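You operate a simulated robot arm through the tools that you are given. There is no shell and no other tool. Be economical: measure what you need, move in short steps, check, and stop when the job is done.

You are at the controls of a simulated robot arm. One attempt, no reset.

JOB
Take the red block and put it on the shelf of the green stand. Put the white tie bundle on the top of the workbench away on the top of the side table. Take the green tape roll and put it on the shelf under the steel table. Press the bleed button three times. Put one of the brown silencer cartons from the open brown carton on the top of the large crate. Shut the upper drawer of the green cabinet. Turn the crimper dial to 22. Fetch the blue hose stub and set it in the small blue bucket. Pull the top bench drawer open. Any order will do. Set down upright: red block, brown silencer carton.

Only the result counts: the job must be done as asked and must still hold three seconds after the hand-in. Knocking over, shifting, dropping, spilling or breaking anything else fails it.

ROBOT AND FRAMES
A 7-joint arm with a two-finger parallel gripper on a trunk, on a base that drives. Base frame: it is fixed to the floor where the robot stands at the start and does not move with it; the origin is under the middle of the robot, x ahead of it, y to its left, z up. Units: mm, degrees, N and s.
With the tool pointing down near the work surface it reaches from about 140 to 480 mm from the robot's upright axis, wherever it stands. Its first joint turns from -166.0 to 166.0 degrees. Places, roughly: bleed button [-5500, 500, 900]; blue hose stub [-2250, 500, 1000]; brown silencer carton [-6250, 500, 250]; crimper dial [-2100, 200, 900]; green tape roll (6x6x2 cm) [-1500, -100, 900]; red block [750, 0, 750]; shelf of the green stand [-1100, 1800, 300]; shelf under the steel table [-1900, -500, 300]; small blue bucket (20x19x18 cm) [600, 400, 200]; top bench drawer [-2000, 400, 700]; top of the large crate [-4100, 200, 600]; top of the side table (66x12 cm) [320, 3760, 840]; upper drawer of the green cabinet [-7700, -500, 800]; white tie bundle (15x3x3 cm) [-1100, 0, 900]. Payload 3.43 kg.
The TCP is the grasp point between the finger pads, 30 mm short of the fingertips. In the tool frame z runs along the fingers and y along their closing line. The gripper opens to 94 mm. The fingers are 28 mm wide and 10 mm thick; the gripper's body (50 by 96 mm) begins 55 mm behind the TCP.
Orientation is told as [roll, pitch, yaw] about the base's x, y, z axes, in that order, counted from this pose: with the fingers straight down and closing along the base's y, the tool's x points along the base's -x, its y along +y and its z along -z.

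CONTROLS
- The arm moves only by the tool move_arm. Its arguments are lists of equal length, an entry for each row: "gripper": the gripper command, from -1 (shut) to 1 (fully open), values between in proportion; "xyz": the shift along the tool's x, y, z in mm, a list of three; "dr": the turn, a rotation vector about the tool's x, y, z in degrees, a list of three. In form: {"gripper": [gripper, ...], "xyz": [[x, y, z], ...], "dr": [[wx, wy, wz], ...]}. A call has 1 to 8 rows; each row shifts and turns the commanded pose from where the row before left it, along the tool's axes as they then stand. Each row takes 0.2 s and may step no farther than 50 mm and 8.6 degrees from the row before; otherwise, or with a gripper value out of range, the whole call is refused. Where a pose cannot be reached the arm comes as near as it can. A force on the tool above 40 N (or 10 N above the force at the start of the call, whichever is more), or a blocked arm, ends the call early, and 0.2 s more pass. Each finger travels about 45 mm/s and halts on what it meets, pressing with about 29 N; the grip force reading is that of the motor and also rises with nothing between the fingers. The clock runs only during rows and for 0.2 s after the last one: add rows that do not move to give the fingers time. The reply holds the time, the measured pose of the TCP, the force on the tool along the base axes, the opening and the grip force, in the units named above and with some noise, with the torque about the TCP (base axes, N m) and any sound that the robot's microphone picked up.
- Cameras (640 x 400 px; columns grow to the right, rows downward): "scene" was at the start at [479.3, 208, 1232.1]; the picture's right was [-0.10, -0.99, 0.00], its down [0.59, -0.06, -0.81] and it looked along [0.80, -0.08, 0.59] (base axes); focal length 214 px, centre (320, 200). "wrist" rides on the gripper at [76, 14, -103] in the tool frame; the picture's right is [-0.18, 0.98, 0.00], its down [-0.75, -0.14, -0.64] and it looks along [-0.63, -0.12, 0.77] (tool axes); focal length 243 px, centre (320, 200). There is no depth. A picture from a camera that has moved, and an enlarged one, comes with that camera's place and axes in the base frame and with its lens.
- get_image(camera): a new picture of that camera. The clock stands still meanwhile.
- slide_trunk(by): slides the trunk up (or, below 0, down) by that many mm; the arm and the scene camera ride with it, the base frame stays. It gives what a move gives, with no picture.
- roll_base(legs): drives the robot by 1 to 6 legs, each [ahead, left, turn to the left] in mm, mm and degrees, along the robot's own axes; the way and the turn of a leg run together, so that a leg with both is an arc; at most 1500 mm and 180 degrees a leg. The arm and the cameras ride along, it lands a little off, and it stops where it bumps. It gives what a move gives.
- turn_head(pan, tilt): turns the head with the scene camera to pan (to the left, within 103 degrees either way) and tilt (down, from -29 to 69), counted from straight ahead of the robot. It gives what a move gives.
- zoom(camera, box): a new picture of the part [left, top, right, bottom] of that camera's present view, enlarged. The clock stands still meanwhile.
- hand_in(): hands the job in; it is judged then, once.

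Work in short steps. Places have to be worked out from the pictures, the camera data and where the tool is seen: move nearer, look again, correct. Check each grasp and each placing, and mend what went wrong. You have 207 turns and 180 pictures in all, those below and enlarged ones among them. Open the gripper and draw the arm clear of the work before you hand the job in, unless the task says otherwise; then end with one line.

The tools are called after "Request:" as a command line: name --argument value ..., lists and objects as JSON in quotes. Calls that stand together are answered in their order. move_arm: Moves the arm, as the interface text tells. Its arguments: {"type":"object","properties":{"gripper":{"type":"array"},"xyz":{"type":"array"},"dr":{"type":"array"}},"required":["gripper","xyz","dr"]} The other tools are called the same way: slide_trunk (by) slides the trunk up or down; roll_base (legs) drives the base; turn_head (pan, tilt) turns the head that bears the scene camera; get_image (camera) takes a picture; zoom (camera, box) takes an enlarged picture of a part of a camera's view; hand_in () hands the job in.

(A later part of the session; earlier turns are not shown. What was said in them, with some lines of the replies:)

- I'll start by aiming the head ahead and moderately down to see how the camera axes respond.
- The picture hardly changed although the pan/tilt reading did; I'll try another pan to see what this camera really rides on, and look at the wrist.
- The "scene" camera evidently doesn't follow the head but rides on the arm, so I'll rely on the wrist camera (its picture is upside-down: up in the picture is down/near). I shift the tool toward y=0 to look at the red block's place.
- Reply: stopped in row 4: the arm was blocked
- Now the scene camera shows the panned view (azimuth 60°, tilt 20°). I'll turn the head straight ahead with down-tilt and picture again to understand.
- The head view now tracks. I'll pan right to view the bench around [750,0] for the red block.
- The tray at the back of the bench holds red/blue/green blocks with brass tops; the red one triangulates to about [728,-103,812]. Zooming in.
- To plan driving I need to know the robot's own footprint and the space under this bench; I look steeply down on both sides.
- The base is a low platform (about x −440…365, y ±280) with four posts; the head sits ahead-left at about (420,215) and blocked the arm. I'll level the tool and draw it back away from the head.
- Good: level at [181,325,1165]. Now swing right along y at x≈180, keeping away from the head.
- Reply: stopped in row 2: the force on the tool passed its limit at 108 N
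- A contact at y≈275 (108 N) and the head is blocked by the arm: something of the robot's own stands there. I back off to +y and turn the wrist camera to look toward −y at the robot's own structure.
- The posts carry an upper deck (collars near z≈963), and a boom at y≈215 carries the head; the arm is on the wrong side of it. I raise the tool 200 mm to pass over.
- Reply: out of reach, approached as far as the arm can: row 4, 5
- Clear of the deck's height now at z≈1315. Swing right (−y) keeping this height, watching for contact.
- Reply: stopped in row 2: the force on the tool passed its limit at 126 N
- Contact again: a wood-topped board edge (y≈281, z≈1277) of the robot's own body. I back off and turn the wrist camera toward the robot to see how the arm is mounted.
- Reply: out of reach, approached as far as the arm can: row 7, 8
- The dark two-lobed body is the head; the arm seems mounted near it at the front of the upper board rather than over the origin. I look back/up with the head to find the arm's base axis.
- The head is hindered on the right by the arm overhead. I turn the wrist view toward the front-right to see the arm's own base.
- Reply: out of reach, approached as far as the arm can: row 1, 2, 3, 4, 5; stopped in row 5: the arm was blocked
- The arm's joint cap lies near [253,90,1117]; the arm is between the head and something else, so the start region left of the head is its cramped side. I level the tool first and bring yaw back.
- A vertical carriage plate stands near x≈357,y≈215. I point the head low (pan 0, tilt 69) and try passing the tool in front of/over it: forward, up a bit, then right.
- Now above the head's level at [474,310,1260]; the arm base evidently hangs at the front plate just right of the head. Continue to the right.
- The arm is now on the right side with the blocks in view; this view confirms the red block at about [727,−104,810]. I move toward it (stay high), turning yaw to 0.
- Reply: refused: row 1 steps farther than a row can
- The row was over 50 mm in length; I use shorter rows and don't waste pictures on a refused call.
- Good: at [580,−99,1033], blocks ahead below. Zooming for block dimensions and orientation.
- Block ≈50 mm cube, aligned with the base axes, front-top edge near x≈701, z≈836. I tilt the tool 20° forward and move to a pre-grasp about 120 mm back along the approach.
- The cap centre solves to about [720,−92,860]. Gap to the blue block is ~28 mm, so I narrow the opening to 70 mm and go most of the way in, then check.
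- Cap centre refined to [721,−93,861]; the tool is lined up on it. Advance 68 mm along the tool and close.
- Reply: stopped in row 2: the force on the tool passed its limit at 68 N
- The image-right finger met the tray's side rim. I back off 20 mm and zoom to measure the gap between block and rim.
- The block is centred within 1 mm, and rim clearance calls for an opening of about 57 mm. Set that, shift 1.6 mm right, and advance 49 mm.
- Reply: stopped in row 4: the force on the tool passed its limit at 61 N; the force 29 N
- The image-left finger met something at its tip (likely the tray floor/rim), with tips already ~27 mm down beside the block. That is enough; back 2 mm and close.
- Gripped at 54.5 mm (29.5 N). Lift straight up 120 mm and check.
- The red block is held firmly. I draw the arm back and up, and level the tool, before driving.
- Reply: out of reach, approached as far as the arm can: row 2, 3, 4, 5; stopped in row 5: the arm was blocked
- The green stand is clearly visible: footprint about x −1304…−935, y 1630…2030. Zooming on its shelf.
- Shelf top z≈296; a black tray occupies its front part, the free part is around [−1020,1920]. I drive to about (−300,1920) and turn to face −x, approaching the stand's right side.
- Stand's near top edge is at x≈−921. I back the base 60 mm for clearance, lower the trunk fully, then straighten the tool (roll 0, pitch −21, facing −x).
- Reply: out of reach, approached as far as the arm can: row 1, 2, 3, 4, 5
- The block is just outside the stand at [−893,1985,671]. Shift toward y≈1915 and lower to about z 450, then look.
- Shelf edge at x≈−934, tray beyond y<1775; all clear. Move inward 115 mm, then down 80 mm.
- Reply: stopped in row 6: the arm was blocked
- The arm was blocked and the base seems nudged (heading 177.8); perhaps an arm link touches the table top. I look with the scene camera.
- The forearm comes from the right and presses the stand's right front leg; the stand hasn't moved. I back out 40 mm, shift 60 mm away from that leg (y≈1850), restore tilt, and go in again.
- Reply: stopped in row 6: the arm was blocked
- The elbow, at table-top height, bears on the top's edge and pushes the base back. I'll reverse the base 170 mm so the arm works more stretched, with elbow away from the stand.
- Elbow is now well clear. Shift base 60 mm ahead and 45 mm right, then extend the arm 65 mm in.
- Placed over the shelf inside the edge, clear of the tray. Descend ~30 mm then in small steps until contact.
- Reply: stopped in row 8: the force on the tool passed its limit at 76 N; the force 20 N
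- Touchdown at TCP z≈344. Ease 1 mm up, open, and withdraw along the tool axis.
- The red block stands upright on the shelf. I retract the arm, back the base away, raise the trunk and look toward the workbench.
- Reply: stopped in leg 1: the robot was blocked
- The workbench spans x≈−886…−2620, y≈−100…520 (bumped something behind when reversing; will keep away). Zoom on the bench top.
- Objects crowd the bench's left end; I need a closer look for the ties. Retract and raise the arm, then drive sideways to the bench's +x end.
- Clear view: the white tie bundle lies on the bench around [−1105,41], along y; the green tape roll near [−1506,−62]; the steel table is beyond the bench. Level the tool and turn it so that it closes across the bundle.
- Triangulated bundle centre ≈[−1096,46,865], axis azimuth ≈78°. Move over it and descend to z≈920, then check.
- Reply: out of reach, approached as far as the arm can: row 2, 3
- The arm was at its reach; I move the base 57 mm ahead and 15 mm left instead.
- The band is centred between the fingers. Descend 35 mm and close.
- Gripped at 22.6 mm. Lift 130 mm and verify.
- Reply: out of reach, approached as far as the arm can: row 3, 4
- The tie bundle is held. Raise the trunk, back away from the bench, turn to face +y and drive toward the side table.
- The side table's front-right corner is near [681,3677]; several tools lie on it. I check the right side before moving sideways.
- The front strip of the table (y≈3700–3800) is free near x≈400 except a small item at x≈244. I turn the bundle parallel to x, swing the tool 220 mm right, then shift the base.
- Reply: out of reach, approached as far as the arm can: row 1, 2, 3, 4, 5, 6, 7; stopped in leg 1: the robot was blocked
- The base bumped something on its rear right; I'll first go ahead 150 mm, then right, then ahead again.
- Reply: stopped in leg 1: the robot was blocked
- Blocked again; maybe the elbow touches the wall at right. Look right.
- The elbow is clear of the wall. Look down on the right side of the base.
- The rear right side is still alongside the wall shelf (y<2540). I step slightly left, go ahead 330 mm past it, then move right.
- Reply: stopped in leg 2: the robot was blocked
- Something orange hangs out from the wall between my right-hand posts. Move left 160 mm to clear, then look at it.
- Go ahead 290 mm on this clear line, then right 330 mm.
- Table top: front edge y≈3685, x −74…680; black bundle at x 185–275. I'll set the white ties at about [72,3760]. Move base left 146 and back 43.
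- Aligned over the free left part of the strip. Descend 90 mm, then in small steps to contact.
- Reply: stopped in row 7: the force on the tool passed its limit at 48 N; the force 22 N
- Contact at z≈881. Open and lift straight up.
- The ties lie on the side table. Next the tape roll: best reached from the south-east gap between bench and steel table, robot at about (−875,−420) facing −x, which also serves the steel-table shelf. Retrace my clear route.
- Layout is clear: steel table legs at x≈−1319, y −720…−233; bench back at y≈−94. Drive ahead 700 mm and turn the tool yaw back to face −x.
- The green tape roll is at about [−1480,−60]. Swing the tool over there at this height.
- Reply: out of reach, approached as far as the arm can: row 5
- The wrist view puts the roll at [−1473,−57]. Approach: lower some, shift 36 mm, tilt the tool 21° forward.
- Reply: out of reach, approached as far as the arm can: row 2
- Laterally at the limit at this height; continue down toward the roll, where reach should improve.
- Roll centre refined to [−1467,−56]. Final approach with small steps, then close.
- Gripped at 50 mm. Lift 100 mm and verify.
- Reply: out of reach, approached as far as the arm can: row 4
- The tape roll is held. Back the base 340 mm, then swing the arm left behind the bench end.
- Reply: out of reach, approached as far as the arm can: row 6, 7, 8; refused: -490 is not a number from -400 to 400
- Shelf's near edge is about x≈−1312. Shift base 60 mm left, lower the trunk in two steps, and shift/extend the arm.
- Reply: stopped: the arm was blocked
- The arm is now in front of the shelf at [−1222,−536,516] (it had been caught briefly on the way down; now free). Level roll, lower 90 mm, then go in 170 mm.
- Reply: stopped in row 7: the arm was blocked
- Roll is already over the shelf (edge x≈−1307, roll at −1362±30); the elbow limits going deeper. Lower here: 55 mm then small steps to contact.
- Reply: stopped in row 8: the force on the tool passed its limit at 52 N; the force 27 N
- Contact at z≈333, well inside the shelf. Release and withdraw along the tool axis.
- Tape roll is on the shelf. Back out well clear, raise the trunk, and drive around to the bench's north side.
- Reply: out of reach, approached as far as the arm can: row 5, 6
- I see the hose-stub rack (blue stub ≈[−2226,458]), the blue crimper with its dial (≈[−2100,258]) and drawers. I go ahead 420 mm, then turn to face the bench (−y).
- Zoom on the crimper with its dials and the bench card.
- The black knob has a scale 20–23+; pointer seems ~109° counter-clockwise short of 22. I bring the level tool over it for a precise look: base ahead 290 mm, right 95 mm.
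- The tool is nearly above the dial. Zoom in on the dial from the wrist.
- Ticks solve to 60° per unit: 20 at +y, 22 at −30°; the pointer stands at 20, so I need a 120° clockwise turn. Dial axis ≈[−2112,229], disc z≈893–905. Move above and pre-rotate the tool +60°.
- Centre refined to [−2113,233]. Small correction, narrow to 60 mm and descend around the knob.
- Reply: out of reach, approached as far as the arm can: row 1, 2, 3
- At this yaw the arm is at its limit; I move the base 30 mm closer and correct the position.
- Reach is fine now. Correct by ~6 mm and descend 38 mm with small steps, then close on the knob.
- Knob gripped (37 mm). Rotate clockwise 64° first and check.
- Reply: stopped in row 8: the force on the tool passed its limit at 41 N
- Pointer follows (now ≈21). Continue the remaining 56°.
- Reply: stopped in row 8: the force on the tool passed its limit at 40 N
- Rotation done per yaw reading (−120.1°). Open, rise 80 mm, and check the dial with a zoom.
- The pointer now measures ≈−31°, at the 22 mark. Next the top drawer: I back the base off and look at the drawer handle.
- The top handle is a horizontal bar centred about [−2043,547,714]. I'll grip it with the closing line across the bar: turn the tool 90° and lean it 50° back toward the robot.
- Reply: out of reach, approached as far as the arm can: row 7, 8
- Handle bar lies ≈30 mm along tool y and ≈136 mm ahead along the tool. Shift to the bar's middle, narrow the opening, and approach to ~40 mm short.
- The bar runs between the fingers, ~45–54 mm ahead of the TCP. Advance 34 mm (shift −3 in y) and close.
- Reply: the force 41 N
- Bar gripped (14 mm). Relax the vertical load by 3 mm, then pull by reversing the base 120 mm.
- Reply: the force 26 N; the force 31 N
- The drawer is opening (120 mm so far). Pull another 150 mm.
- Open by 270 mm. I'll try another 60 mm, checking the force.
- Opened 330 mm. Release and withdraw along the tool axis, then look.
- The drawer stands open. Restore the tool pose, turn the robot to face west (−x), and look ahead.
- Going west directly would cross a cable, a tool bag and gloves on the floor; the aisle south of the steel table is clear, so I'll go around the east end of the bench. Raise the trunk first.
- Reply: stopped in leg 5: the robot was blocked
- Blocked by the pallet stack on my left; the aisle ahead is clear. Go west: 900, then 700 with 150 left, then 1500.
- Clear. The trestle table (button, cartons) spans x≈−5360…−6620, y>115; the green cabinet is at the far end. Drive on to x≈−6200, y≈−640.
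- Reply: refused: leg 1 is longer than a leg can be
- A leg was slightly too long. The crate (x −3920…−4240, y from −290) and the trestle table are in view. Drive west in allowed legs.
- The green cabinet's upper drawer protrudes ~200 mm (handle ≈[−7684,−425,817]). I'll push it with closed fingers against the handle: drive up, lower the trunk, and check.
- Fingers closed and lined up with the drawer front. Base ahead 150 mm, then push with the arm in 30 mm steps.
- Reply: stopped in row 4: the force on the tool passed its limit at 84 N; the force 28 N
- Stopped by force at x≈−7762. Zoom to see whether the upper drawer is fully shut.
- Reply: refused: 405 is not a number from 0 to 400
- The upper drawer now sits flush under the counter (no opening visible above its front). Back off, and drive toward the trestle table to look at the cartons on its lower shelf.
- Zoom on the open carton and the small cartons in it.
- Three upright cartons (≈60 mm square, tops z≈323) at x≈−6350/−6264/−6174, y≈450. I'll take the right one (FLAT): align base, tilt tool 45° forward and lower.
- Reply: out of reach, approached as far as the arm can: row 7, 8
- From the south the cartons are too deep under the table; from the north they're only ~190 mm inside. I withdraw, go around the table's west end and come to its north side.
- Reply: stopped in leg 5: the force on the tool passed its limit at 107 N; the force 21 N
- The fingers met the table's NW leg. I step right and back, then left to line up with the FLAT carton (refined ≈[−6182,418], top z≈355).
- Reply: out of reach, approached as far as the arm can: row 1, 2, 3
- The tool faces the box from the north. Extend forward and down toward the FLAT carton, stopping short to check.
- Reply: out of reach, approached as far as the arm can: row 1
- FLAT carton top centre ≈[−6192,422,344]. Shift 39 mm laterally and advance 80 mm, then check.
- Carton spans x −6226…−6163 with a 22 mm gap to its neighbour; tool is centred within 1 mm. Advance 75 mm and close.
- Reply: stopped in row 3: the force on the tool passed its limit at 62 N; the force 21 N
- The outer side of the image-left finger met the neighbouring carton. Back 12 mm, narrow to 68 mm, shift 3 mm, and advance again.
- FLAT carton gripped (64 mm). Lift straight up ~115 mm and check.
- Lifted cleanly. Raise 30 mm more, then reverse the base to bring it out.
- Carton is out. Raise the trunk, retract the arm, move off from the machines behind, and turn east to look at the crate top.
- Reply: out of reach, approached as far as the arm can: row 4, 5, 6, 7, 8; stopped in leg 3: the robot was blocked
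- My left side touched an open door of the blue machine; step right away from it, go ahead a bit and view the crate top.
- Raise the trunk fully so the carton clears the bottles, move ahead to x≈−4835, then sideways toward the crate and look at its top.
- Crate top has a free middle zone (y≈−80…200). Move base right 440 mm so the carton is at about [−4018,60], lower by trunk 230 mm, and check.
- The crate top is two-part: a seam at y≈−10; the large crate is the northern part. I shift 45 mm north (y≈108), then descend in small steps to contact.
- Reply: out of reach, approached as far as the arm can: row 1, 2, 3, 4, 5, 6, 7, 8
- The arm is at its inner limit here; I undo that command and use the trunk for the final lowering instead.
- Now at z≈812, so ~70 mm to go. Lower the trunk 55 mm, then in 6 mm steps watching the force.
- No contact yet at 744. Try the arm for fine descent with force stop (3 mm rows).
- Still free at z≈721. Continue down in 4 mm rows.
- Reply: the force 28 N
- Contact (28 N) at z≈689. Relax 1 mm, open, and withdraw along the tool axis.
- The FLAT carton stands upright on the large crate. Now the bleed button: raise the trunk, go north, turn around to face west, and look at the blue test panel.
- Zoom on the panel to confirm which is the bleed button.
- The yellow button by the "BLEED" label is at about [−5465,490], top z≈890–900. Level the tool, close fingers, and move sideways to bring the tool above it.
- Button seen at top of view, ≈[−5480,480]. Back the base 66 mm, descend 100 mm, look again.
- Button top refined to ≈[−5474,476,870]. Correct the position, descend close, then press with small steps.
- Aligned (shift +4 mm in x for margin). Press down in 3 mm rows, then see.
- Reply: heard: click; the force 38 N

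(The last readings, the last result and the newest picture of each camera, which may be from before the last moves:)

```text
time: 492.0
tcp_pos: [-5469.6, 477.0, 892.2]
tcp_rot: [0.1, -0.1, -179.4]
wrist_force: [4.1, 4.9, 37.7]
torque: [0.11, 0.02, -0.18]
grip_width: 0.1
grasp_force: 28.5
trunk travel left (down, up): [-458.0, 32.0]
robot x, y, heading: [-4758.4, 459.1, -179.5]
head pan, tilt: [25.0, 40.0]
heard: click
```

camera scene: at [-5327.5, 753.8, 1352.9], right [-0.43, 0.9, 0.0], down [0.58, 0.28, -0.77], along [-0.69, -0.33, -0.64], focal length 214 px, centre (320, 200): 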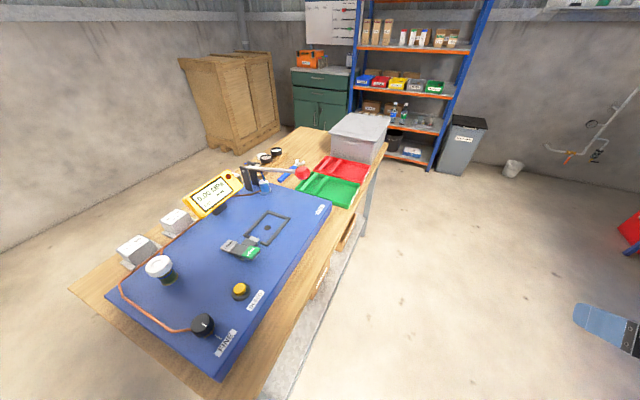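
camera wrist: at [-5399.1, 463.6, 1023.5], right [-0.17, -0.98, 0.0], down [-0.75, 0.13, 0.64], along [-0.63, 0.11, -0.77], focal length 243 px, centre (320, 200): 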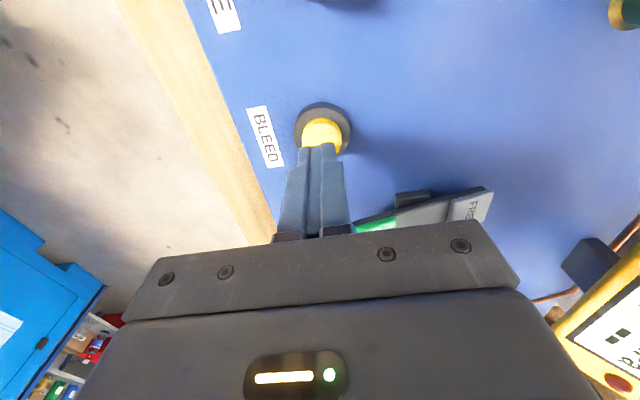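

Heard a click at TCP z≈892 — first press. Release by 16 mm, pause, and press again the same way.

Request:
move_arm --gripper '[-1, -1, -1]' --xyz '[[0, 0, -8], [0, 0, -8], [0, 0, 0]]' --dr '[[0, 0, 0], [0, 0, 0], [0, 0, 0]]'

Request:
move_arm --gripper '[-1, -1, -1, -1, -1, -1]' --xyz '[[0, 0, 5], [0, 0, 4], [0, 0, 3], [0, 0, 2], [0, 0, 2], [0, 0, 0]]' --dr '[[0, 0, 0], [0, 0, 0], [0, 0, 0], [0, 0, 0], [0, 0, 0], [0, 0, 0]]'

Request:
move_arm --gripper '[-1, -1, -1]' --xyz '[[0, 0, -8], [0, 0, -8], [0, 0, 0]]' --dr '[[0, 0, 0], [0, 0, 0], [0, 0, 0]]'

```text
time: 492.8
tcp_pos: [-5468.6, 476.8, 905.2]
tcp_rot: [0.0, 0.0, -179.4]
wrist_force: [0.5, 0.1, 0.6]
torque: [-0.05, 0.02, 0.0]
grip_width: 0.2
grasp_force: 29.2
trunk travel left (down, up): [-458.0, 32.0]
robot x, y, heading: [-4758.9, 457.8, -179.2]
head pan, tilt: [25.0, 40.0]
```

```text
time: 494.3
tcp_pos: [-5470.1, 477.2, 893.6]
tcp_rot: [0.0, -0.2, -179.4]
wrist_force: [9.5, 3.5, 32.2]
torque: [0.09, -0.15, -0.09]
grip_width: 0.3
grasp_force: 28.8
trunk travel left (down, up): [-458.0, 32.0]
robot x, y, heading: [-4759.3, 452.7, -179.1]
head pan, tilt: [25.0, 40.0]
heard: click
stopped in row 6: the force on the tool passed its limit at 40 N (the readings are from after the stop); the commanded pose is now the measured one
```

```text
time: 495.1
tcp_pos: [-5470.5, 476.9, 908.5]
tcp_rot: [0.1, 0.0, -179.3]
wrist_force: [-0.4, -0.2, 0.6]
torque: [-0.03, 0.01, -0.04]
grip_width: 0.1
grasp_force: 29.2
trunk travel left (down, up): [-458.0, 32.0]
robot x, y, heading: [-4758.7, 456.0, -179.2]
head pan, tilt: [25.0, 40.0]
```

Second click heard. Third press, then retreat well clear.

Request:
move_arm --gripper '[-1, -1, -1, -1, -1]' --xyz '[[0, 0, 5], [0, 0, 4], [0, 0, 3], [0, 0, 2], [0, 0, 2]]' --dr '[[0, 0, 0], [0, 0, 0], [0, 0, 0], [0, 0, 0], [0, 0, 0]]'

```text
time: 496.3
tcp_pos: [-5469.6, 476.0, 893.1]
tcp_rot: [0.0, -0.2, -179.4]
wrist_force: [4.8, 3.4, 30.9]
torque: [0.04, -0.05, -0.08]
grip_width: 0.0
grasp_force: 29.3
trunk travel left (down, up): [-458.0, 32.0]
robot x, y, heading: [-4754.7, 459.8, -179.1]
head pan, tilt: [25.0, 40.0]
heard: click
```

Three clicks heard. Raise and withdraw; then return along the clear route (west gap → south aisle → around the bench's east end) for the hose stub.

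Request:
move_arm --gripper '[-1, -1, -1, -1, -1]' --xyz '[[0, 0, -20], [0, 0, -45], [0, 0, -45], [0, 0, -45], [0, 0, -30]]' --dr '[[0, 0, 0], [0, 0, 0], [0, 0, 0], [0, 0, 0], [0, 0, 0]]'

Request:
roll_base --legs '[[0, -550, 0], [0, 0, -180], [0, -1060, 0], [0, -1058, 0], [1400, 0, 0], [0, 0, 180]]'

```text
time: 497.5
tcp_pos: [-5470.6, 477.4, 1075.5]
tcp_rot: [0.1, -0.1, -179.2]
wrist_force: [-0.8, 0.0, -0.6]
torque: [0.02, 0.01, -0.01]
grip_width: 0.2
grasp_force: 28.9
trunk travel left (down, up): [-458.0, 32.0]
robot x, y, heading: [-4756.1, 454.4, -179.3]
head pan, tilt: [25.0, 40.0]
```

```text
time: 532.0
tcp_pos: [-4073.7, -1070.9, 1075.7]
tcp_rot: [0.2, 0.0, 178.0]
wrist_force: [-0.3, 0.6, 0.2]
torque: [0.03, -0.01, 0.01]
grip_width: 0.2
grasp_force: 29.3
trunk travel left (down, up): [-458.0, 32.0]
robot x, y, heading: [-3362.0, -1126.1, 178.3]
head pan, tilt: [25.0, 40.0]
```

Continue: reverse east through the south aisle, then sideways north to y≈1250 at the bench's east end.

Request:
roll_base --legs '[[-1070, -25, 1.6], [-1000, 0, 0], [-400, 0, 0], [-750, -60, 0], [0, -1150, 0], [0, -1160, 0]]'

```text
time: 559.0
tcp_pos: [-846.2, 1248.7, 1075.4]
tcp_rot: [0.1, -0.2, 180.1]
wrist_force: [-0.1, -0.2, 0.6]
torque: [0.0, 0.02, 0.02]
grip_width: 0.4
grasp_force: 29.0
trunk travel left (down, up): [-458.0, 32.0]
robot x, y, heading: [-133.0, 1222.2, -179.9]
head pan, tilt: [25.0, 40.0]
```

Drive to x≈−2208 and turn to face the bench; then look at the hose rack.

Request:
roll_base --legs '[[1040, 0, 0], [1035, 0, 0], [0, 0, 90]]'

Request:
turn_head --pan -25 --tilt 45

Request:
get_image --camera "scene"

Request:
get_image --camera "wrist"

```text
time: 573.1
tcp_pos: [-2236.4, 499.6, 1075.3]
tcp_rot: [0.1, -0.2, -90.3]
wrist_force: [0.2, -0.2, 0.0]
torque: [0.02, -0.01, -0.01]
grip_width: 0.1
grasp_force: 29.3
trunk travel left (down, up): [-458.0, 32.0]
robot x, y, heading: [-2201.4, 1213.1, -89.9]
head pan, tilt: [25.0, 40.0]
```

```text
time: 574.2
tcp_pos: [-2235.0, 499.8, 1076.6]
tcp_rot: [0.0, -0.2, -90.2]
wrist_force: [0.8, -0.3, -0.2]
torque: [0.0, -0.01, -0.01]
grip_width: 0.0
grasp_force: 28.9
trunk travel left (down, up): [-458.0, 32.0]
robot x, y, heading: [-2203.2, 1209.8, -90.0]
head pan, tilt: [-25.0, 45.0]
```

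```text
31 pictures are left
camera scene: at [-2024.0, 714.7, 1345.7], right [-0.91, 0.42, 0.0], down [0.3, 0.64, -0.71], along [-0.3, -0.64, -0.71], focal length 214 px, centre (320, 200)
```

scene: 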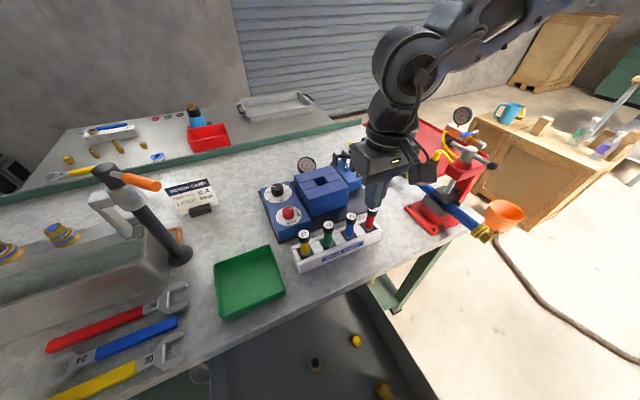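

```text
30 pictures are left
camera wrist: at [-2222.3, 576.4, 1177.8], right [0.98, -0.19, 0.0], down [-0.15, -0.75, 0.64], along [-0.12, -0.63, -0.77], focal length 243 px, centre (320, 200)
```

wrist: 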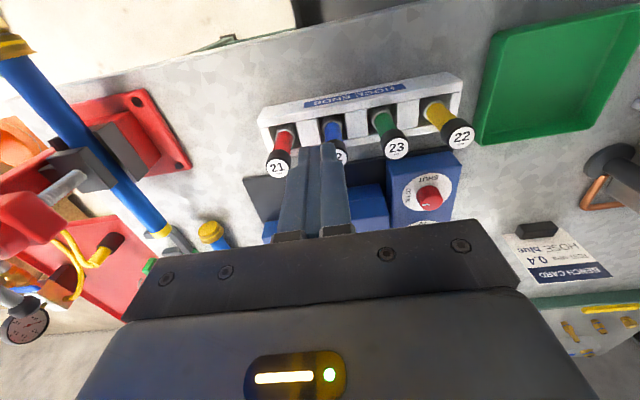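

The blue stub's cap is at about [−2227,456,976]; spacing to neighbours ~48 mm. Move above it with a 42 mm opening and descend to just above, then check.

Request:
move_arm --gripper '[-0.1, -0.1, -0.1, -0.1]' --xyz '[[-44, 9, 0], [0, 0, 30], [0, 0, 14], [0, 0, 0]]' --dr '[[0, 0, 0], [0, 0, 0], [0, 0, 0], [0, 0, 0]]'

Request:
get_image --camera "wrist"

```text
time: 575.2
tcp_pos: [-2227.8, 455.2, 1032.1]
tcp_rot: [0.1, 0.0, -90.2]
wrist_force: [0.2, 0.7, -0.9]
torque: [0.01, 0.04, 0.01]
grip_width: 42.4
grasp_force: 0.1
trunk travel left (down, up): [-458.0, 32.0]
robot x, y, heading: [-2198.9, 1211.5, -90.0]
head pan, tilt: [-25.0, 45.0]
```

```text
29 pictures are left
camera wrist: at [-2213.6, 531.9, 1133.8], right [0.98, -0.19, 0.0], down [-0.15, -0.75, 0.64], along [-0.12, -0.63, -0.77], focal length 243 px, centre (320, 200)
```

wrist: 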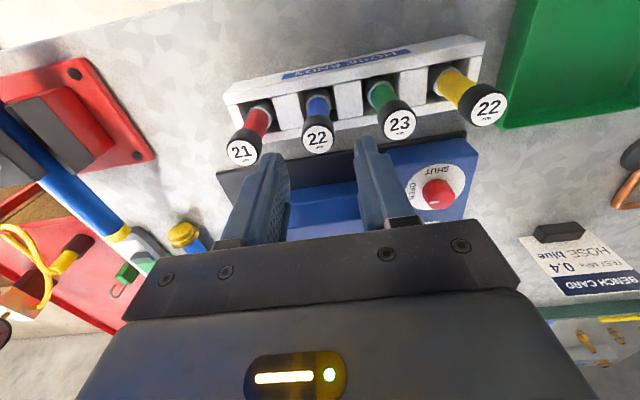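

The blue cap is exactly on the tool axis. Descend 85 mm and close.

Request:
move_arm --gripper '[-0.1, -0.1, -0.1, -1, -1, -1]' --xyz '[[0, 0, 35], [0, 0, 30], [0, 0, 20], [0, 0, 0], [0, 0, 0], [0, 0, 0]]' --dr '[[0, 0, 0], [0, 0, 0], [0, 0, 0], [0, 0, 0], [0, 0, 0], [0, 0, 0]]'

Request:
get_image --camera "wrist"

```text
time: 576.6
tcp_pos: [-2228.4, 455.6, 947.2]
tcp_rot: [0.1, -0.1, -90.3]
wrist_force: [0.4, 0.3, 0.4]
torque: [-0.02, 0.0, -0.01]
grip_width: 25.7
grasp_force: 29.0
trunk travel left (down, up): [-458.0, 32.0]
robot x, y, heading: [-2204.9, 1208.9, -90.1]
head pan, tilt: [-25.0, 45.0]
```

```text
28 pictures are left
camera wrist: at [-2213.5, 532.1, 1048.6], right [0.98, -0.19, 0.0], down [-0.15, -0.75, 0.64], along [-0.12, -0.63, -0.77], focal length 243 px, centre (320, 200)
```

wrist: 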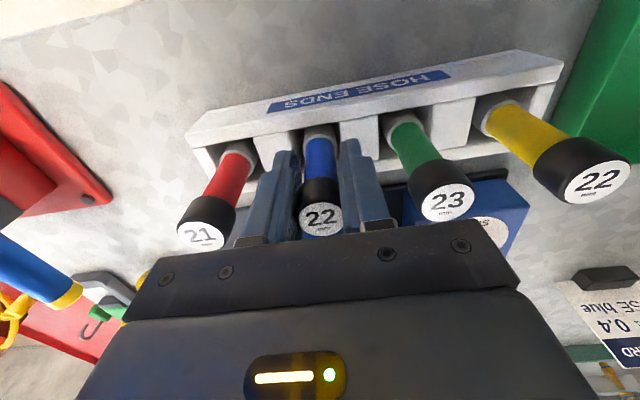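

Gripped (25.7 mm) on the blue stub. Lift straight up 130 mm and check.

Request:
move_arm --gripper '[-1, -1, -1, -1]' --xyz '[[0, 0, -30], [0, 0, -35], [0, 0, -35], [0, 0, -35]]' --dr '[[0, 0, 0], [0, 0, 0], [0, 0, 0], [0, 0, 0]]'

Request:
slide_trunk --by 32

Request:
get_image --camera "scene"

```text
time: 577.6
tcp_pos: [-2226.8, 455.0, 1082.5]
tcp_rot: [0.2, -0.1, -90.3]
wrist_force: [0.0, 0.2, -1.2]
torque: [0.02, -0.02, -0.02]
grip_width: 25.6
grasp_force: 29.1
trunk travel left (down, up): [-458.0, 32.0]
robot x, y, heading: [-2201.6, 1212.6, -89.9]
head pan, tilt: [-25.0, 45.0]
```

```text
time: 578.4
tcp_pos: [-2225.9, 455.8, 1114.0]
tcp_rot: [0.1, -0.1, -90.4]
wrist_force: [-0.7, 0.2, -0.1]
torque: [0.01, 0.01, 0.01]
grip_width: 25.5
grasp_force: 28.9
trunk travel left (down, up): [-490.0, 0.0]
robot x, y, heading: [-2205.1, 1213.5, -90.2]
head pan, tilt: [-25.0, 45.0]
```

```text
27 pictures are left
camera scene: at [-2024.1, 714.7, 1377.7], right [-0.91, 0.42, 0.0], down [0.3, 0.64, -0.71], along [-0.3, -0.64, -0.71], focal length 214 px, centre (320, 200)
```

scene: 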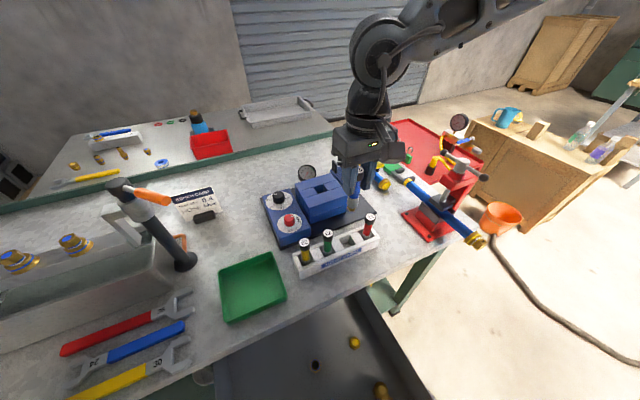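

Only the blue stub was taken. Turn east, drive past the bench, then sideways to the start bay with the small blue bucket.

Request:
roll_base --legs '[[0, 0, 90], [920, 0, 0], [905, 0, 0], [0, -790, 0]]'

Request:
turn_head --pan 0 --tilt 55

Request:
get_image --camera "scene"

```text
time: 595.3
tcp_pos: [403.5, 440.3, 1113.9]
tcp_rot: [0.1, -0.1, 1.2]
wrist_force: [0.6, 0.2, -1.9]
torque: [-0.01, 0.01, 0.02]
grip_width: 24.9
grasp_force: 28.9
trunk travel left (down, up): [-490.0, 0.0]
robot x, y, heading: [-350.7, 444.5, 1.4]
head pan, tilt: [-25.0, 45.0]
```

```text
time: 596.2
tcp_pos: [404.6, 440.5, 1114.3]
tcp_rot: [0.1, -0.1, 1.2]
wrist_force: [-0.6, -0.4, -1.3]
torque: [0.03, -0.01, -0.01]
grip_width: 24.9
grasp_force: 28.4
trunk travel left (down, up): [-490.0, 0.0]
robot x, y, heading: [-350.7, 447.2, 1.4]
head pan, tilt: [0.0, 55.0]
```

```text
26 pictures are left
camera scene: at [135.9, 668.9, 1364.3], right [0.02, -1.0, 0.0], down [-0.82, -0.02, -0.57], along [0.57, 0.01, -0.82], focal length 214 px, centre (320, 200)
```

scene: 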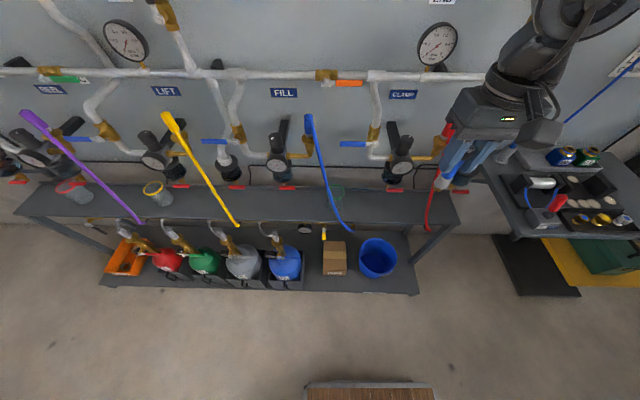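

Bucket rim centre triangulates to ≈[539,373,262]; the bench edge overhangs its back half (x≥554, z≈607). I lower the trunk here, straighten the heading and shift right 55 mm.

Request:
slide_trunk --by -390

Request:
slide_trunk --by -100

Request:
roll_base --legs '[[0, -50, -1.4]]'

Request:
move_arm --gripper '[-1, -1, -1, -1, -1, -1]' --xyz '[[0, 0, 30], [0, 0, 30], [0, 0, 30], [10, 0, 28], [10, 0, 28], [10, 0, 28]]' --dr '[[0, -7, 0], [0, -7, 0], [0, -7, 0], [0, 0, 0], [0, 0, 0], [0, 0, 0]]'

Request:
get_image --camera "scene"

Request:
get_image --camera "wrist"

```text
time: 599.9
tcp_pos: [403.8, 440.7, 723.2]
tcp_rot: [0.1, -0.1, 1.2]
wrist_force: [-0.4, 0.2, -1.6]
torque: [0.01, -0.02, -0.02]
grip_width: 24.8
grasp_force: 29.5
trunk travel left (down, up): [-100.0, 390.0]
robot x, y, heading: [-352.9, 442.7, 1.4]
head pan, tilt: [0.0, 55.0]
```

```text
time: 601.3
tcp_pos: [403.3, 439.3, 624.8]
tcp_rot: [0.1, -0.1, 1.2]
wrist_force: [0.7, 0.5, -1.5]
torque: [0.0, -0.01, -0.02]
grip_width: 25.1
grasp_force: 29.2
trunk travel left (down, up): [0.0, 490.0]
robot x, y, heading: [-354.2, 445.5, 1.3]
head pan, tilt: [0.0, 55.0]
```

```text
time: 602.2
tcp_pos: [404.1, 371.6, 624.7]
tcp_rot: [0.1, -0.1, -0.2]
wrist_force: [0.0, -0.6, -1.1]
torque: [0.01, -0.04, -0.01]
grip_width: 24.7
grasp_force: 28.7
trunk travel left (down, up): [0.0, 490.0]
robot x, y, heading: [-350.5, 393.1, -0.0]
head pan, tilt: [0.0, 55.0]
```

```text
time: 603.6
tcp_pos: [417.8, 370.1, 444.7]
tcp_rot: [0.1, -21.2, -0.2]
wrist_force: [-0.3, -0.1, -1.0]
torque: [0.01, 0.01, -0.01]
grip_width: 24.7
grasp_force: 29.3
trunk travel left (down, up): [0.0, 490.0]
robot x, y, heading: [-352.6, 394.4, -0.0]
head pan, tilt: [0.0, 55.0]
```

```text
25 pictures are left
camera scene: at [141.8, 606.7, 874.4], right [0.0, -1.0, 0.0], down [-0.82, 0.0, -0.57], along [0.57, 0.0, -0.82], focal length 214 px, centre (320, 200)
```

scene: 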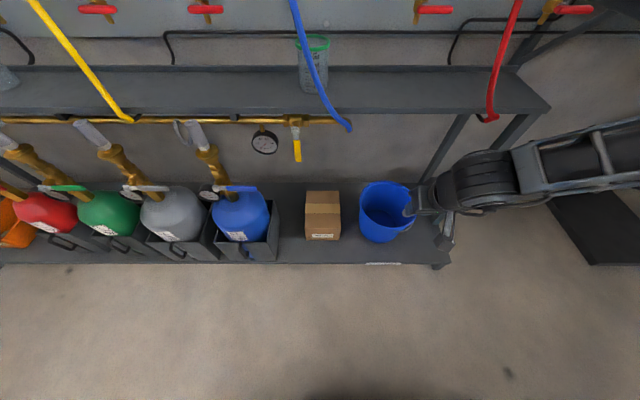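

```text
24 pictures are left
camera wrist: at [308.5, 386.1, 513.4], right [0.18, 0.98, 0.07], down [0.47, -0.14, 0.87], along [0.86, -0.12, -0.49], focal length 243 px, centre (320, 200)
```

wrist: 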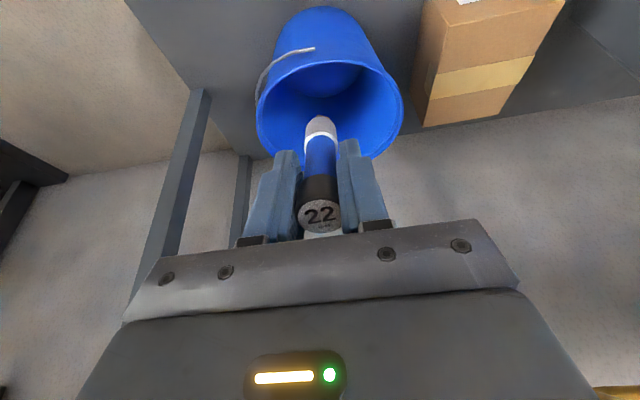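

The stub points straight into the bucket. Advance 200 mm along the tool axis and check.

Request:
move_arm --gripper '[-1, -1, -1, -1, -1]' --xyz '[[-2, 1, 40], [-2, 1, 40], [-2, 1, 40], [-2, 1, 40], [-2, 1, 35]]' --dr '[[0, 0, 0], [0, 0, 0], [0, 0, 0], [0, 0, 0], [0, 0, 0]]'

Request:
get_image --camera "wrist"

Request:
get_image --camera "scene"

```text
time: 604.8
tcp_pos: [497.8, 375.2, 267.2]
tcp_rot: [0.2, -21.0, -0.2]
wrist_force: [-0.2, 0.4, -0.3]
torque: [0.01, 0.06, -0.01]
grip_width: 24.7
grasp_force: 28.9
trunk travel left (down, up): [0.0, 490.0]
robot x, y, heading: [-355.2, 396.8, -0.1]
head pan, tilt: [0.0, 55.0]
```

```text
23 pictures are left
camera wrist: at [388.9, 391.3, 335.3], right [0.18, 0.98, 0.07], down [0.47, -0.14, 0.87], along [0.86, -0.12, -0.49], focal length 243 px, centre (320, 200)
```

wrist: 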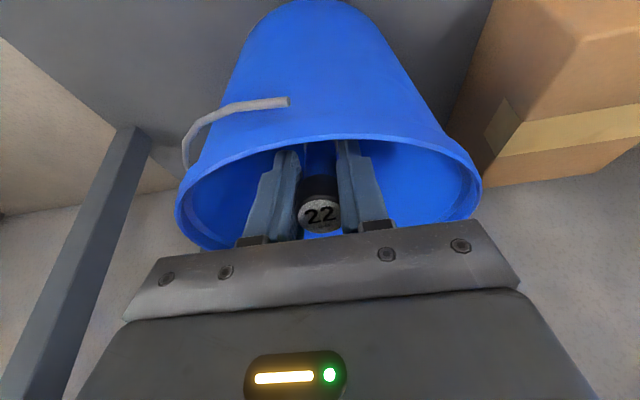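

```text
22 pictures are left
camera scene: at [141.9, 606.6, 874.3], right [0.0, -1.0, 0.0], down [-0.82, 0.0, -0.57], along [0.57, 0.0, -0.82], focal length 214 px, centre (320, 200)
```

scene: 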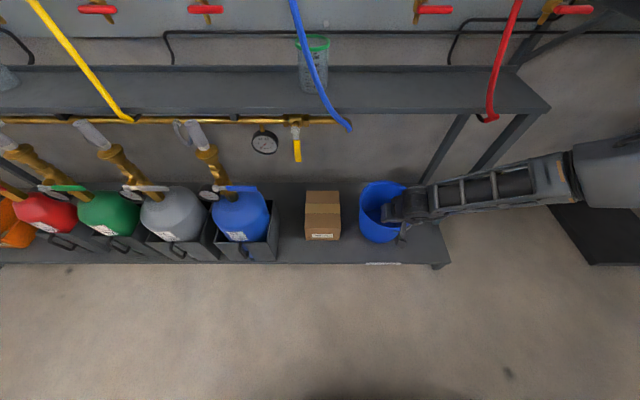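

Stub and fingers are inside the rim. Go 28 mm deeper, open to 45 mm, and withdraw along the axis.

Request:
move_arm --gripper '[-1, -1, -0.1, -0.1, -0.1]' --xyz '[[0, 0, 15], [0, 0, 13], [0, 0, 0], [0, 0, 0], [0, 0, 0]]' --dr '[[0, 0, 0], [0, 0, 0], [0, 0, 0], [0, 0, 0], [0, 0, 0]]'

Request:
move_arm --gripper '[-0.1, -0.1, -0.1, -0.1, -0.1, -0.1]' --xyz '[[0, 0, -30], [0, 0, -40], [0, 0, -40], [0, 0, -40], [0, 0, -40], [0, 0, -20]]' --dr '[[0, 0, 0], [0, 0, 0], [0, 0, 0], [0, 0, 0], [0, 0, 0], [0, 0, 0]]'

Request:
get_image --camera "wrist"

Request:
get_image --camera "scene"

```text
time: 606.0
tcp_pos: [507.9, 377.9, 242.5]
tcp_rot: [0.1, -21.1, -0.2]
wrist_force: [0.4, -0.6, -0.4]
torque: [0.01, 0.03, 0.0]
grip_width: 42.3
grasp_force: 0.0
trunk travel left (down, up): [0.0, 490.0]
robot x, y, heading: [-351.3, 388.7, 0.2]
head pan, tilt: [0.0, 55.0]
```

```text
time: 607.4
tcp_pos: [431.0, 376.9, 437.9]
tcp_rot: [0.1, -21.0, -0.4]
wrist_force: [1.1, 0.2, 0.3]
torque: [0.02, 0.02, -0.02]
grip_width: 42.4
grasp_force: 0.1
trunk travel left (down, up): [0.0, 490.0]
robot x, y, heading: [-351.8, 394.2, -0.0]
head pan, tilt: [0.0, 55.0]
```

```text
21 pictures are left
camera wrist: at [321.7, 392.1, 505.5], right [0.18, 0.98, 0.07], down [0.47, -0.14, 0.87], along [0.86, -0.12, -0.49], focal length 243 px, centre (320, 200)
```

wrist: 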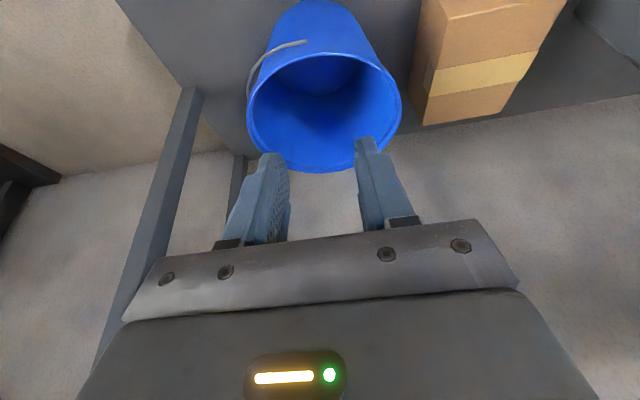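

```text
20 pictures are left
camera scene: at [141.9, 606.8, 874.2], right [0.0, -1.0, 0.0], down [-0.82, 0.0, -0.57], along [0.57, 0.0, -0.82], focal length 214 px, centre (320, 200)
```

scene: 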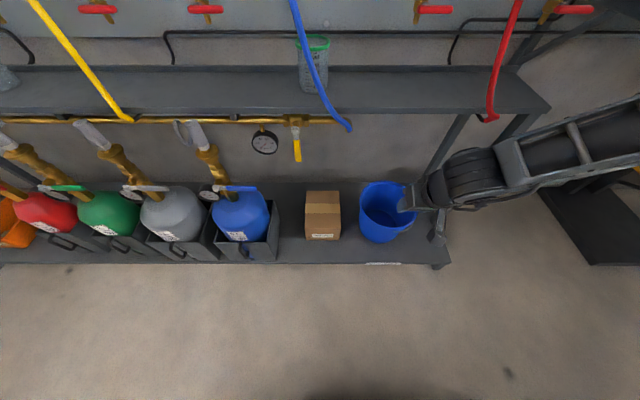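

Bucket undisturbed; the stub should lie inside. Back away, raise the trunk and look down into the bucket.

Request:
roll_base --legs '[[-120, 0, 0]]'

Request:
slide_trunk --by 390

Request:
turn_head --pan -25 --tilt 55

Request:
get_image --camera "scene"

```text
time: 608.6
tcp_pos: [310.8, 376.9, 437.6]
tcp_rot: [0.2, -21.1, -0.4]
wrist_force: [0.3, 1.2, -0.2]
torque: [0.0, 0.0, -0.01]
grip_width: 42.0
grasp_force: 0.1
trunk travel left (down, up): [0.0, 490.0]
robot x, y, heading: [-473.4, 390.1, -0.3]
head pan, tilt: [0.0, 55.0]
```

```text
time: 612.4
tcp_pos: [310.7, 376.3, 828.7]
tcp_rot: [0.0, -21.2, -0.3]
wrist_force: [0.1, 0.0, -0.2]
torque: [-0.01, 0.0, 0.02]
grip_width: 42.2
grasp_force: 0.0
trunk travel left (down, up): [-390.0, 100.0]
robot x, y, heading: [-469.6, 393.9, -0.1]
head pan, tilt: [0.0, 55.0]
```

```text
time: 613.3
tcp_pos: [311.5, 376.1, 827.6]
tcp_rot: [0.1, -21.1, -0.2]
wrist_force: [0.5, -0.3, 0.6]
torque: [0.0, 0.01, -0.03]
grip_width: 42.5
grasp_force: 0.1
trunk travel left (down, up): [-390.0, 100.0]
robot x, y, heading: [-474.7, 392.7, -0.1]
head pan, tilt: [-25.0, 55.0]
```

```text
19 pictures are left
camera scene: at [14.5, 576.0, 1264.3], right [-0.42, -0.91, 0.0], down [-0.74, 0.35, -0.57], along [0.52, -0.24, -0.82], focal length 214 px, centre (320, 200)
```

scene: 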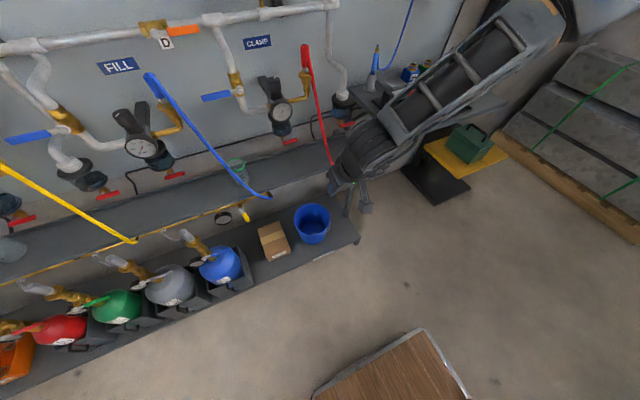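

Request:
zoom --camera "scene" --box '[272, 190, 352, 252]'

```text
6.45 times, centred on (312, 221) of scene
camera zoom: at [14.5, 576.0, 1264.3], right [-0.42, -0.91, 0.0], down [-0.74, 0.35, -0.57], along [0.52, -0.24, -0.82], focal length 1384 px, centre (372, 64)
```

zoom: 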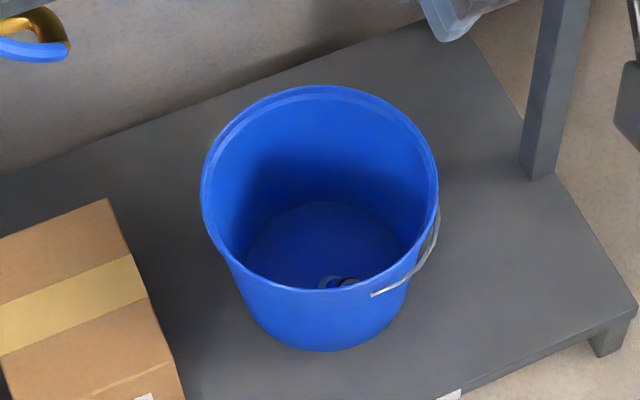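

The hose stub lies in the bucket. One thing I'm not fully sure of is whether the cabinet drawer went all the way shut (the hand rather than the fingers may have met the counter), so I'll go back and verify. First raise the arm and turn round.

Request:
slide_trunk --by 100

Request:
move_arm --gripper '[-1, -1, -1, -1, -1, -1, -1]' --xyz '[[0, 0, -30], [0, 0, -30], [0, 0, -30], [0, 0, -40], [0, 0, -40], [0, 0, -30], [0, 0, 0]]' --dr '[[0, 7, 0], [0, 7, 0], [0, 7, 0], [0, 0, 0], [0, 0, 0], [0, 0, 0], [0, 0, 0]]'

Request:
roll_base --legs '[[90, 0, 0], [0, 815, 0], [0, 0, -180], [-240, 0, 0], [0, 1150, 0], [0, 1160, 0]]'

```text
time: 614.6
tcp_pos: [312.2, 375.8, 927.2]
tcp_rot: [0.2, -21.1, -0.2]
wrist_force: [-0.2, 0.1, -0.2]
torque: [0.0, -0.03, 0.01]
grip_width: 42.5
grasp_force: 0.0
trunk travel left (down, up): [-490.0, 0.0]
robot x, y, heading: [-473.2, 393.4, 0.0]
head pan, tilt: [-25.0, 55.0]
```

```text
time: 616.2
tcp_pos: [288.8, 377.6, 1124.4]
tcp_rot: [0.1, 0.0, -0.2]
wrist_force: [0.4, -0.3, 0.1]
torque: [-0.01, 0.05, 0.0]
grip_width: 0.1
grasp_force: 29.0
trunk travel left (down, up): [-490.0, 0.0]
robot x, y, heading: [-473.1, 390.5, 0.0]
head pan, tilt: [-25.0, 55.0]
```

```text
time: 640.9
tcp_pos: [-849.1, -1115.0, 1123.6]
tcp_rot: [0.1, -0.2, -178.9]
wrist_force: [0.4, -0.4, 0.3]
torque: [-0.01, 0.0, 0.02]
grip_width: 0.0
grasp_force: 29.4
trunk travel left (down, up): [-490.0, 0.0]
robot x, y, heading: [-85.0, -1113.7, -178.7]
head pan, tilt: [-25.0, 55.0]
```

Drive back west along the south aisle to the green cabinet.

Request:
roll_base --legs '[[900, 0, -1.3], [800, 30, 0], [1500, 0, 0], [1400, -170, 0], [1395, -320, 0]]'

Request:
turn_head --pan 0 --tilt 20

Request:
zoom --camera "scene" --box '[240, 100, 480, 250]'

```text
time: 670.0
tcp_pos: [-6866.8, -757.8, 1123.8]
tcp_rot: [0.1, -0.1, -178.6]
wrist_force: [-0.2, -0.4, -0.4]
torque: [-0.01, 0.03, 0.0]
grip_width: 0.0
grasp_force: 29.1
trunk travel left (down, up): [-490.0, 0.0]
robot x, y, heading: [-6103.0, -754.3, -178.5]
head pan, tilt: [-25.0, 55.0]
```

```text
time: 671.0
tcp_pos: [-6866.7, -758.0, 1123.7]
tcp_rot: [0.1, -0.1, -178.6]
wrist_force: [1.0, -0.1, 0.8]
torque: [0.04, -0.01, 0.0]
grip_width: 0.2
grasp_force: 29.0
trunk travel left (down, up): [-490.0, 0.0]
robot x, y, heading: [-6104.4, -746.7, -178.4]
head pan, tilt: [0.0, 20.0]
```

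```text
2.67 times, centred on (360, 175) of scene
camera zoom: at [-6614.6, -981.3, 1416.3], right [-0.03, 1.0, 0.0], down [0.34, 0.01, -0.94], along [-0.94, -0.02, -0.34], focal length 572 px, centre (213, 267)
```

zoom: 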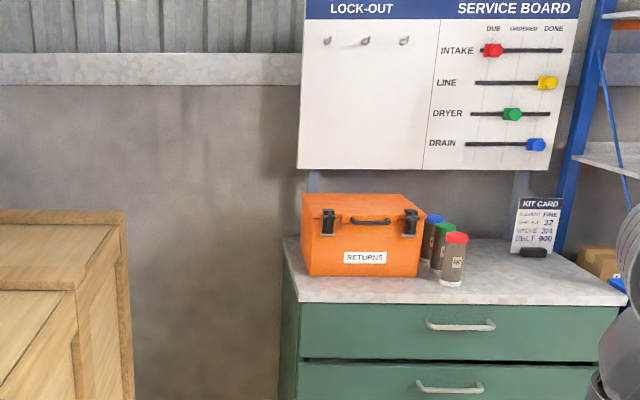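

From afar it looks flush; I go 830 mm closer for a grazing view of the drawer fronts' left edges.

Request:
roll_base --legs '[[830, 0, -1.5]]'

Request:
turn_head --pan -15 --tilt 50

Request:
get_image --camera "scene"

```text
time: 675.4
tcp_pos: [-7688.8, -743.0, 1124.6]
tcp_rot: [0.1, -0.1, 179.6]
wrist_force: [-0.2, 0.2, 0.0]
torque: [-0.03, 0.03, 0.0]
grip_width: 0.0
grasp_force: 29.1
trunk travel left (down, up): [-490.0, 0.0]
robot x, y, heading: [-6929.3, -761.9, 179.8]
head pan, tilt: [0.0, 20.0]
```

```text
time: 676.3
tcp_pos: [-7689.1, -744.1, 1125.3]
tcp_rot: [0.1, -0.2, 179.5]
wrist_force: [0.5, -0.4, 0.7]
torque: [0.0, -0.02, -0.01]
grip_width: 0.2
grasp_force: 29.9
trunk travel left (down, up): [-490.0, 0.0]
robot x, y, heading: [-6926.2, -761.0, 179.8]
head pan, tilt: [-15.0, 50.0]
```

```text
16 pictures are left
camera scene: at [-7424.6, -955.3, 1370.8], right [0.26, 0.97, 0.0], down [0.74, -0.2, -0.64], along [-0.62, 0.17, -0.77], focal length 214 px, centre (320, 200)
```

scene: 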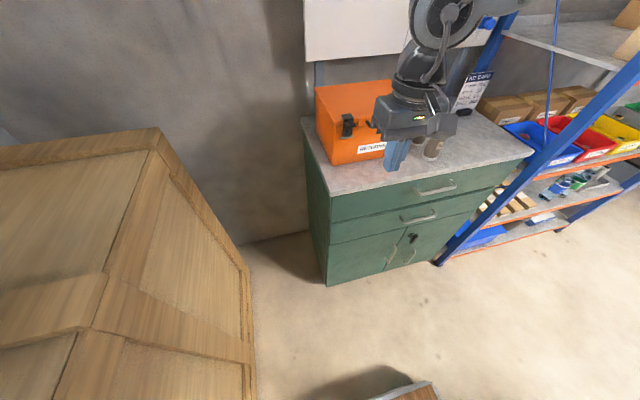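

Request:
zoom --camera "scene" --box '[290, 140, 410, 290]'

```text
2.67 times, centred on (350, 215) of scene
camera zoom: at [-7424.6, -955.3, 1370.8], right [0.26, 0.97, 0.0], down [0.74, -0.2, -0.64], along [-0.62, 0.17, -0.77], focal length 572 px, centre (240, 160)
```

zoom: 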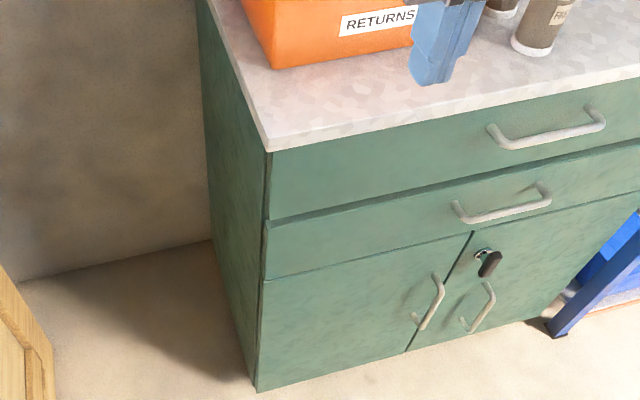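

The upper drawer front is flush against the carcass with no gap at its side — it is shut. Open the gripper, back the robot clear, then hand in.

Request:
roll_base --legs '[[-500, 0, 0]]'

Request:
move_arm --gripper '[1, 1, 1, 1, 1, 1, 1, 1]' --xyz '[[0, 0, 0], [0, 0, 0], [0, 0, 0], [0, 0, 0], [0, 0, 0], [0, 0, 0], [0, 0, 0], [0, 0, 0]]' --dr '[[0, 0, 0], [0, 0, 0], [0, 0, 0], [0, 0, 0], [0, 0, 0], [0, 0, 0], [0, 0, 0], [0, 0, 0]]'

Request:
hand_in

```text
time: 679.2
tcp_pos: [-7192.2, -746.1, 1123.6]
tcp_rot: [0.1, -0.1, 179.8]
wrist_force: [0.2, -0.3, -0.8]
torque: [0.02, 0.0, 0.0]
grip_width: 0.2
grasp_force: 29.4
trunk travel left (down, up): [-490.0, 0.0]
robot x, y, heading: [-6430.1, -760.0, 180.2]
head pan, tilt: [-15.0, 50.0]
```

```text
time: 681.0
tcp_pos: [-7192.1, -746.7, 1124.0]
tcp_rot: [0.2, -0.1, 179.7]
wrist_force: [0.1, -0.4, 0.2]
torque: [-0.01, 0.0, -0.04]
grip_width: 94.2
grasp_force: 0.0
trunk travel left (down, up): [-490.0, 0.0]
robot x, y, heading: [-6431.8, -765.5, 179.9]
head pan, tilt: [-15.0, 50.0]
```

```text
The job is handed in.
```

All nine tasks are done and handed in; along the way the robot bumped the stand, both workbenches' surroundings, a table leg and a machine door, and I saw nothing displaced but didn't re-check every spot.
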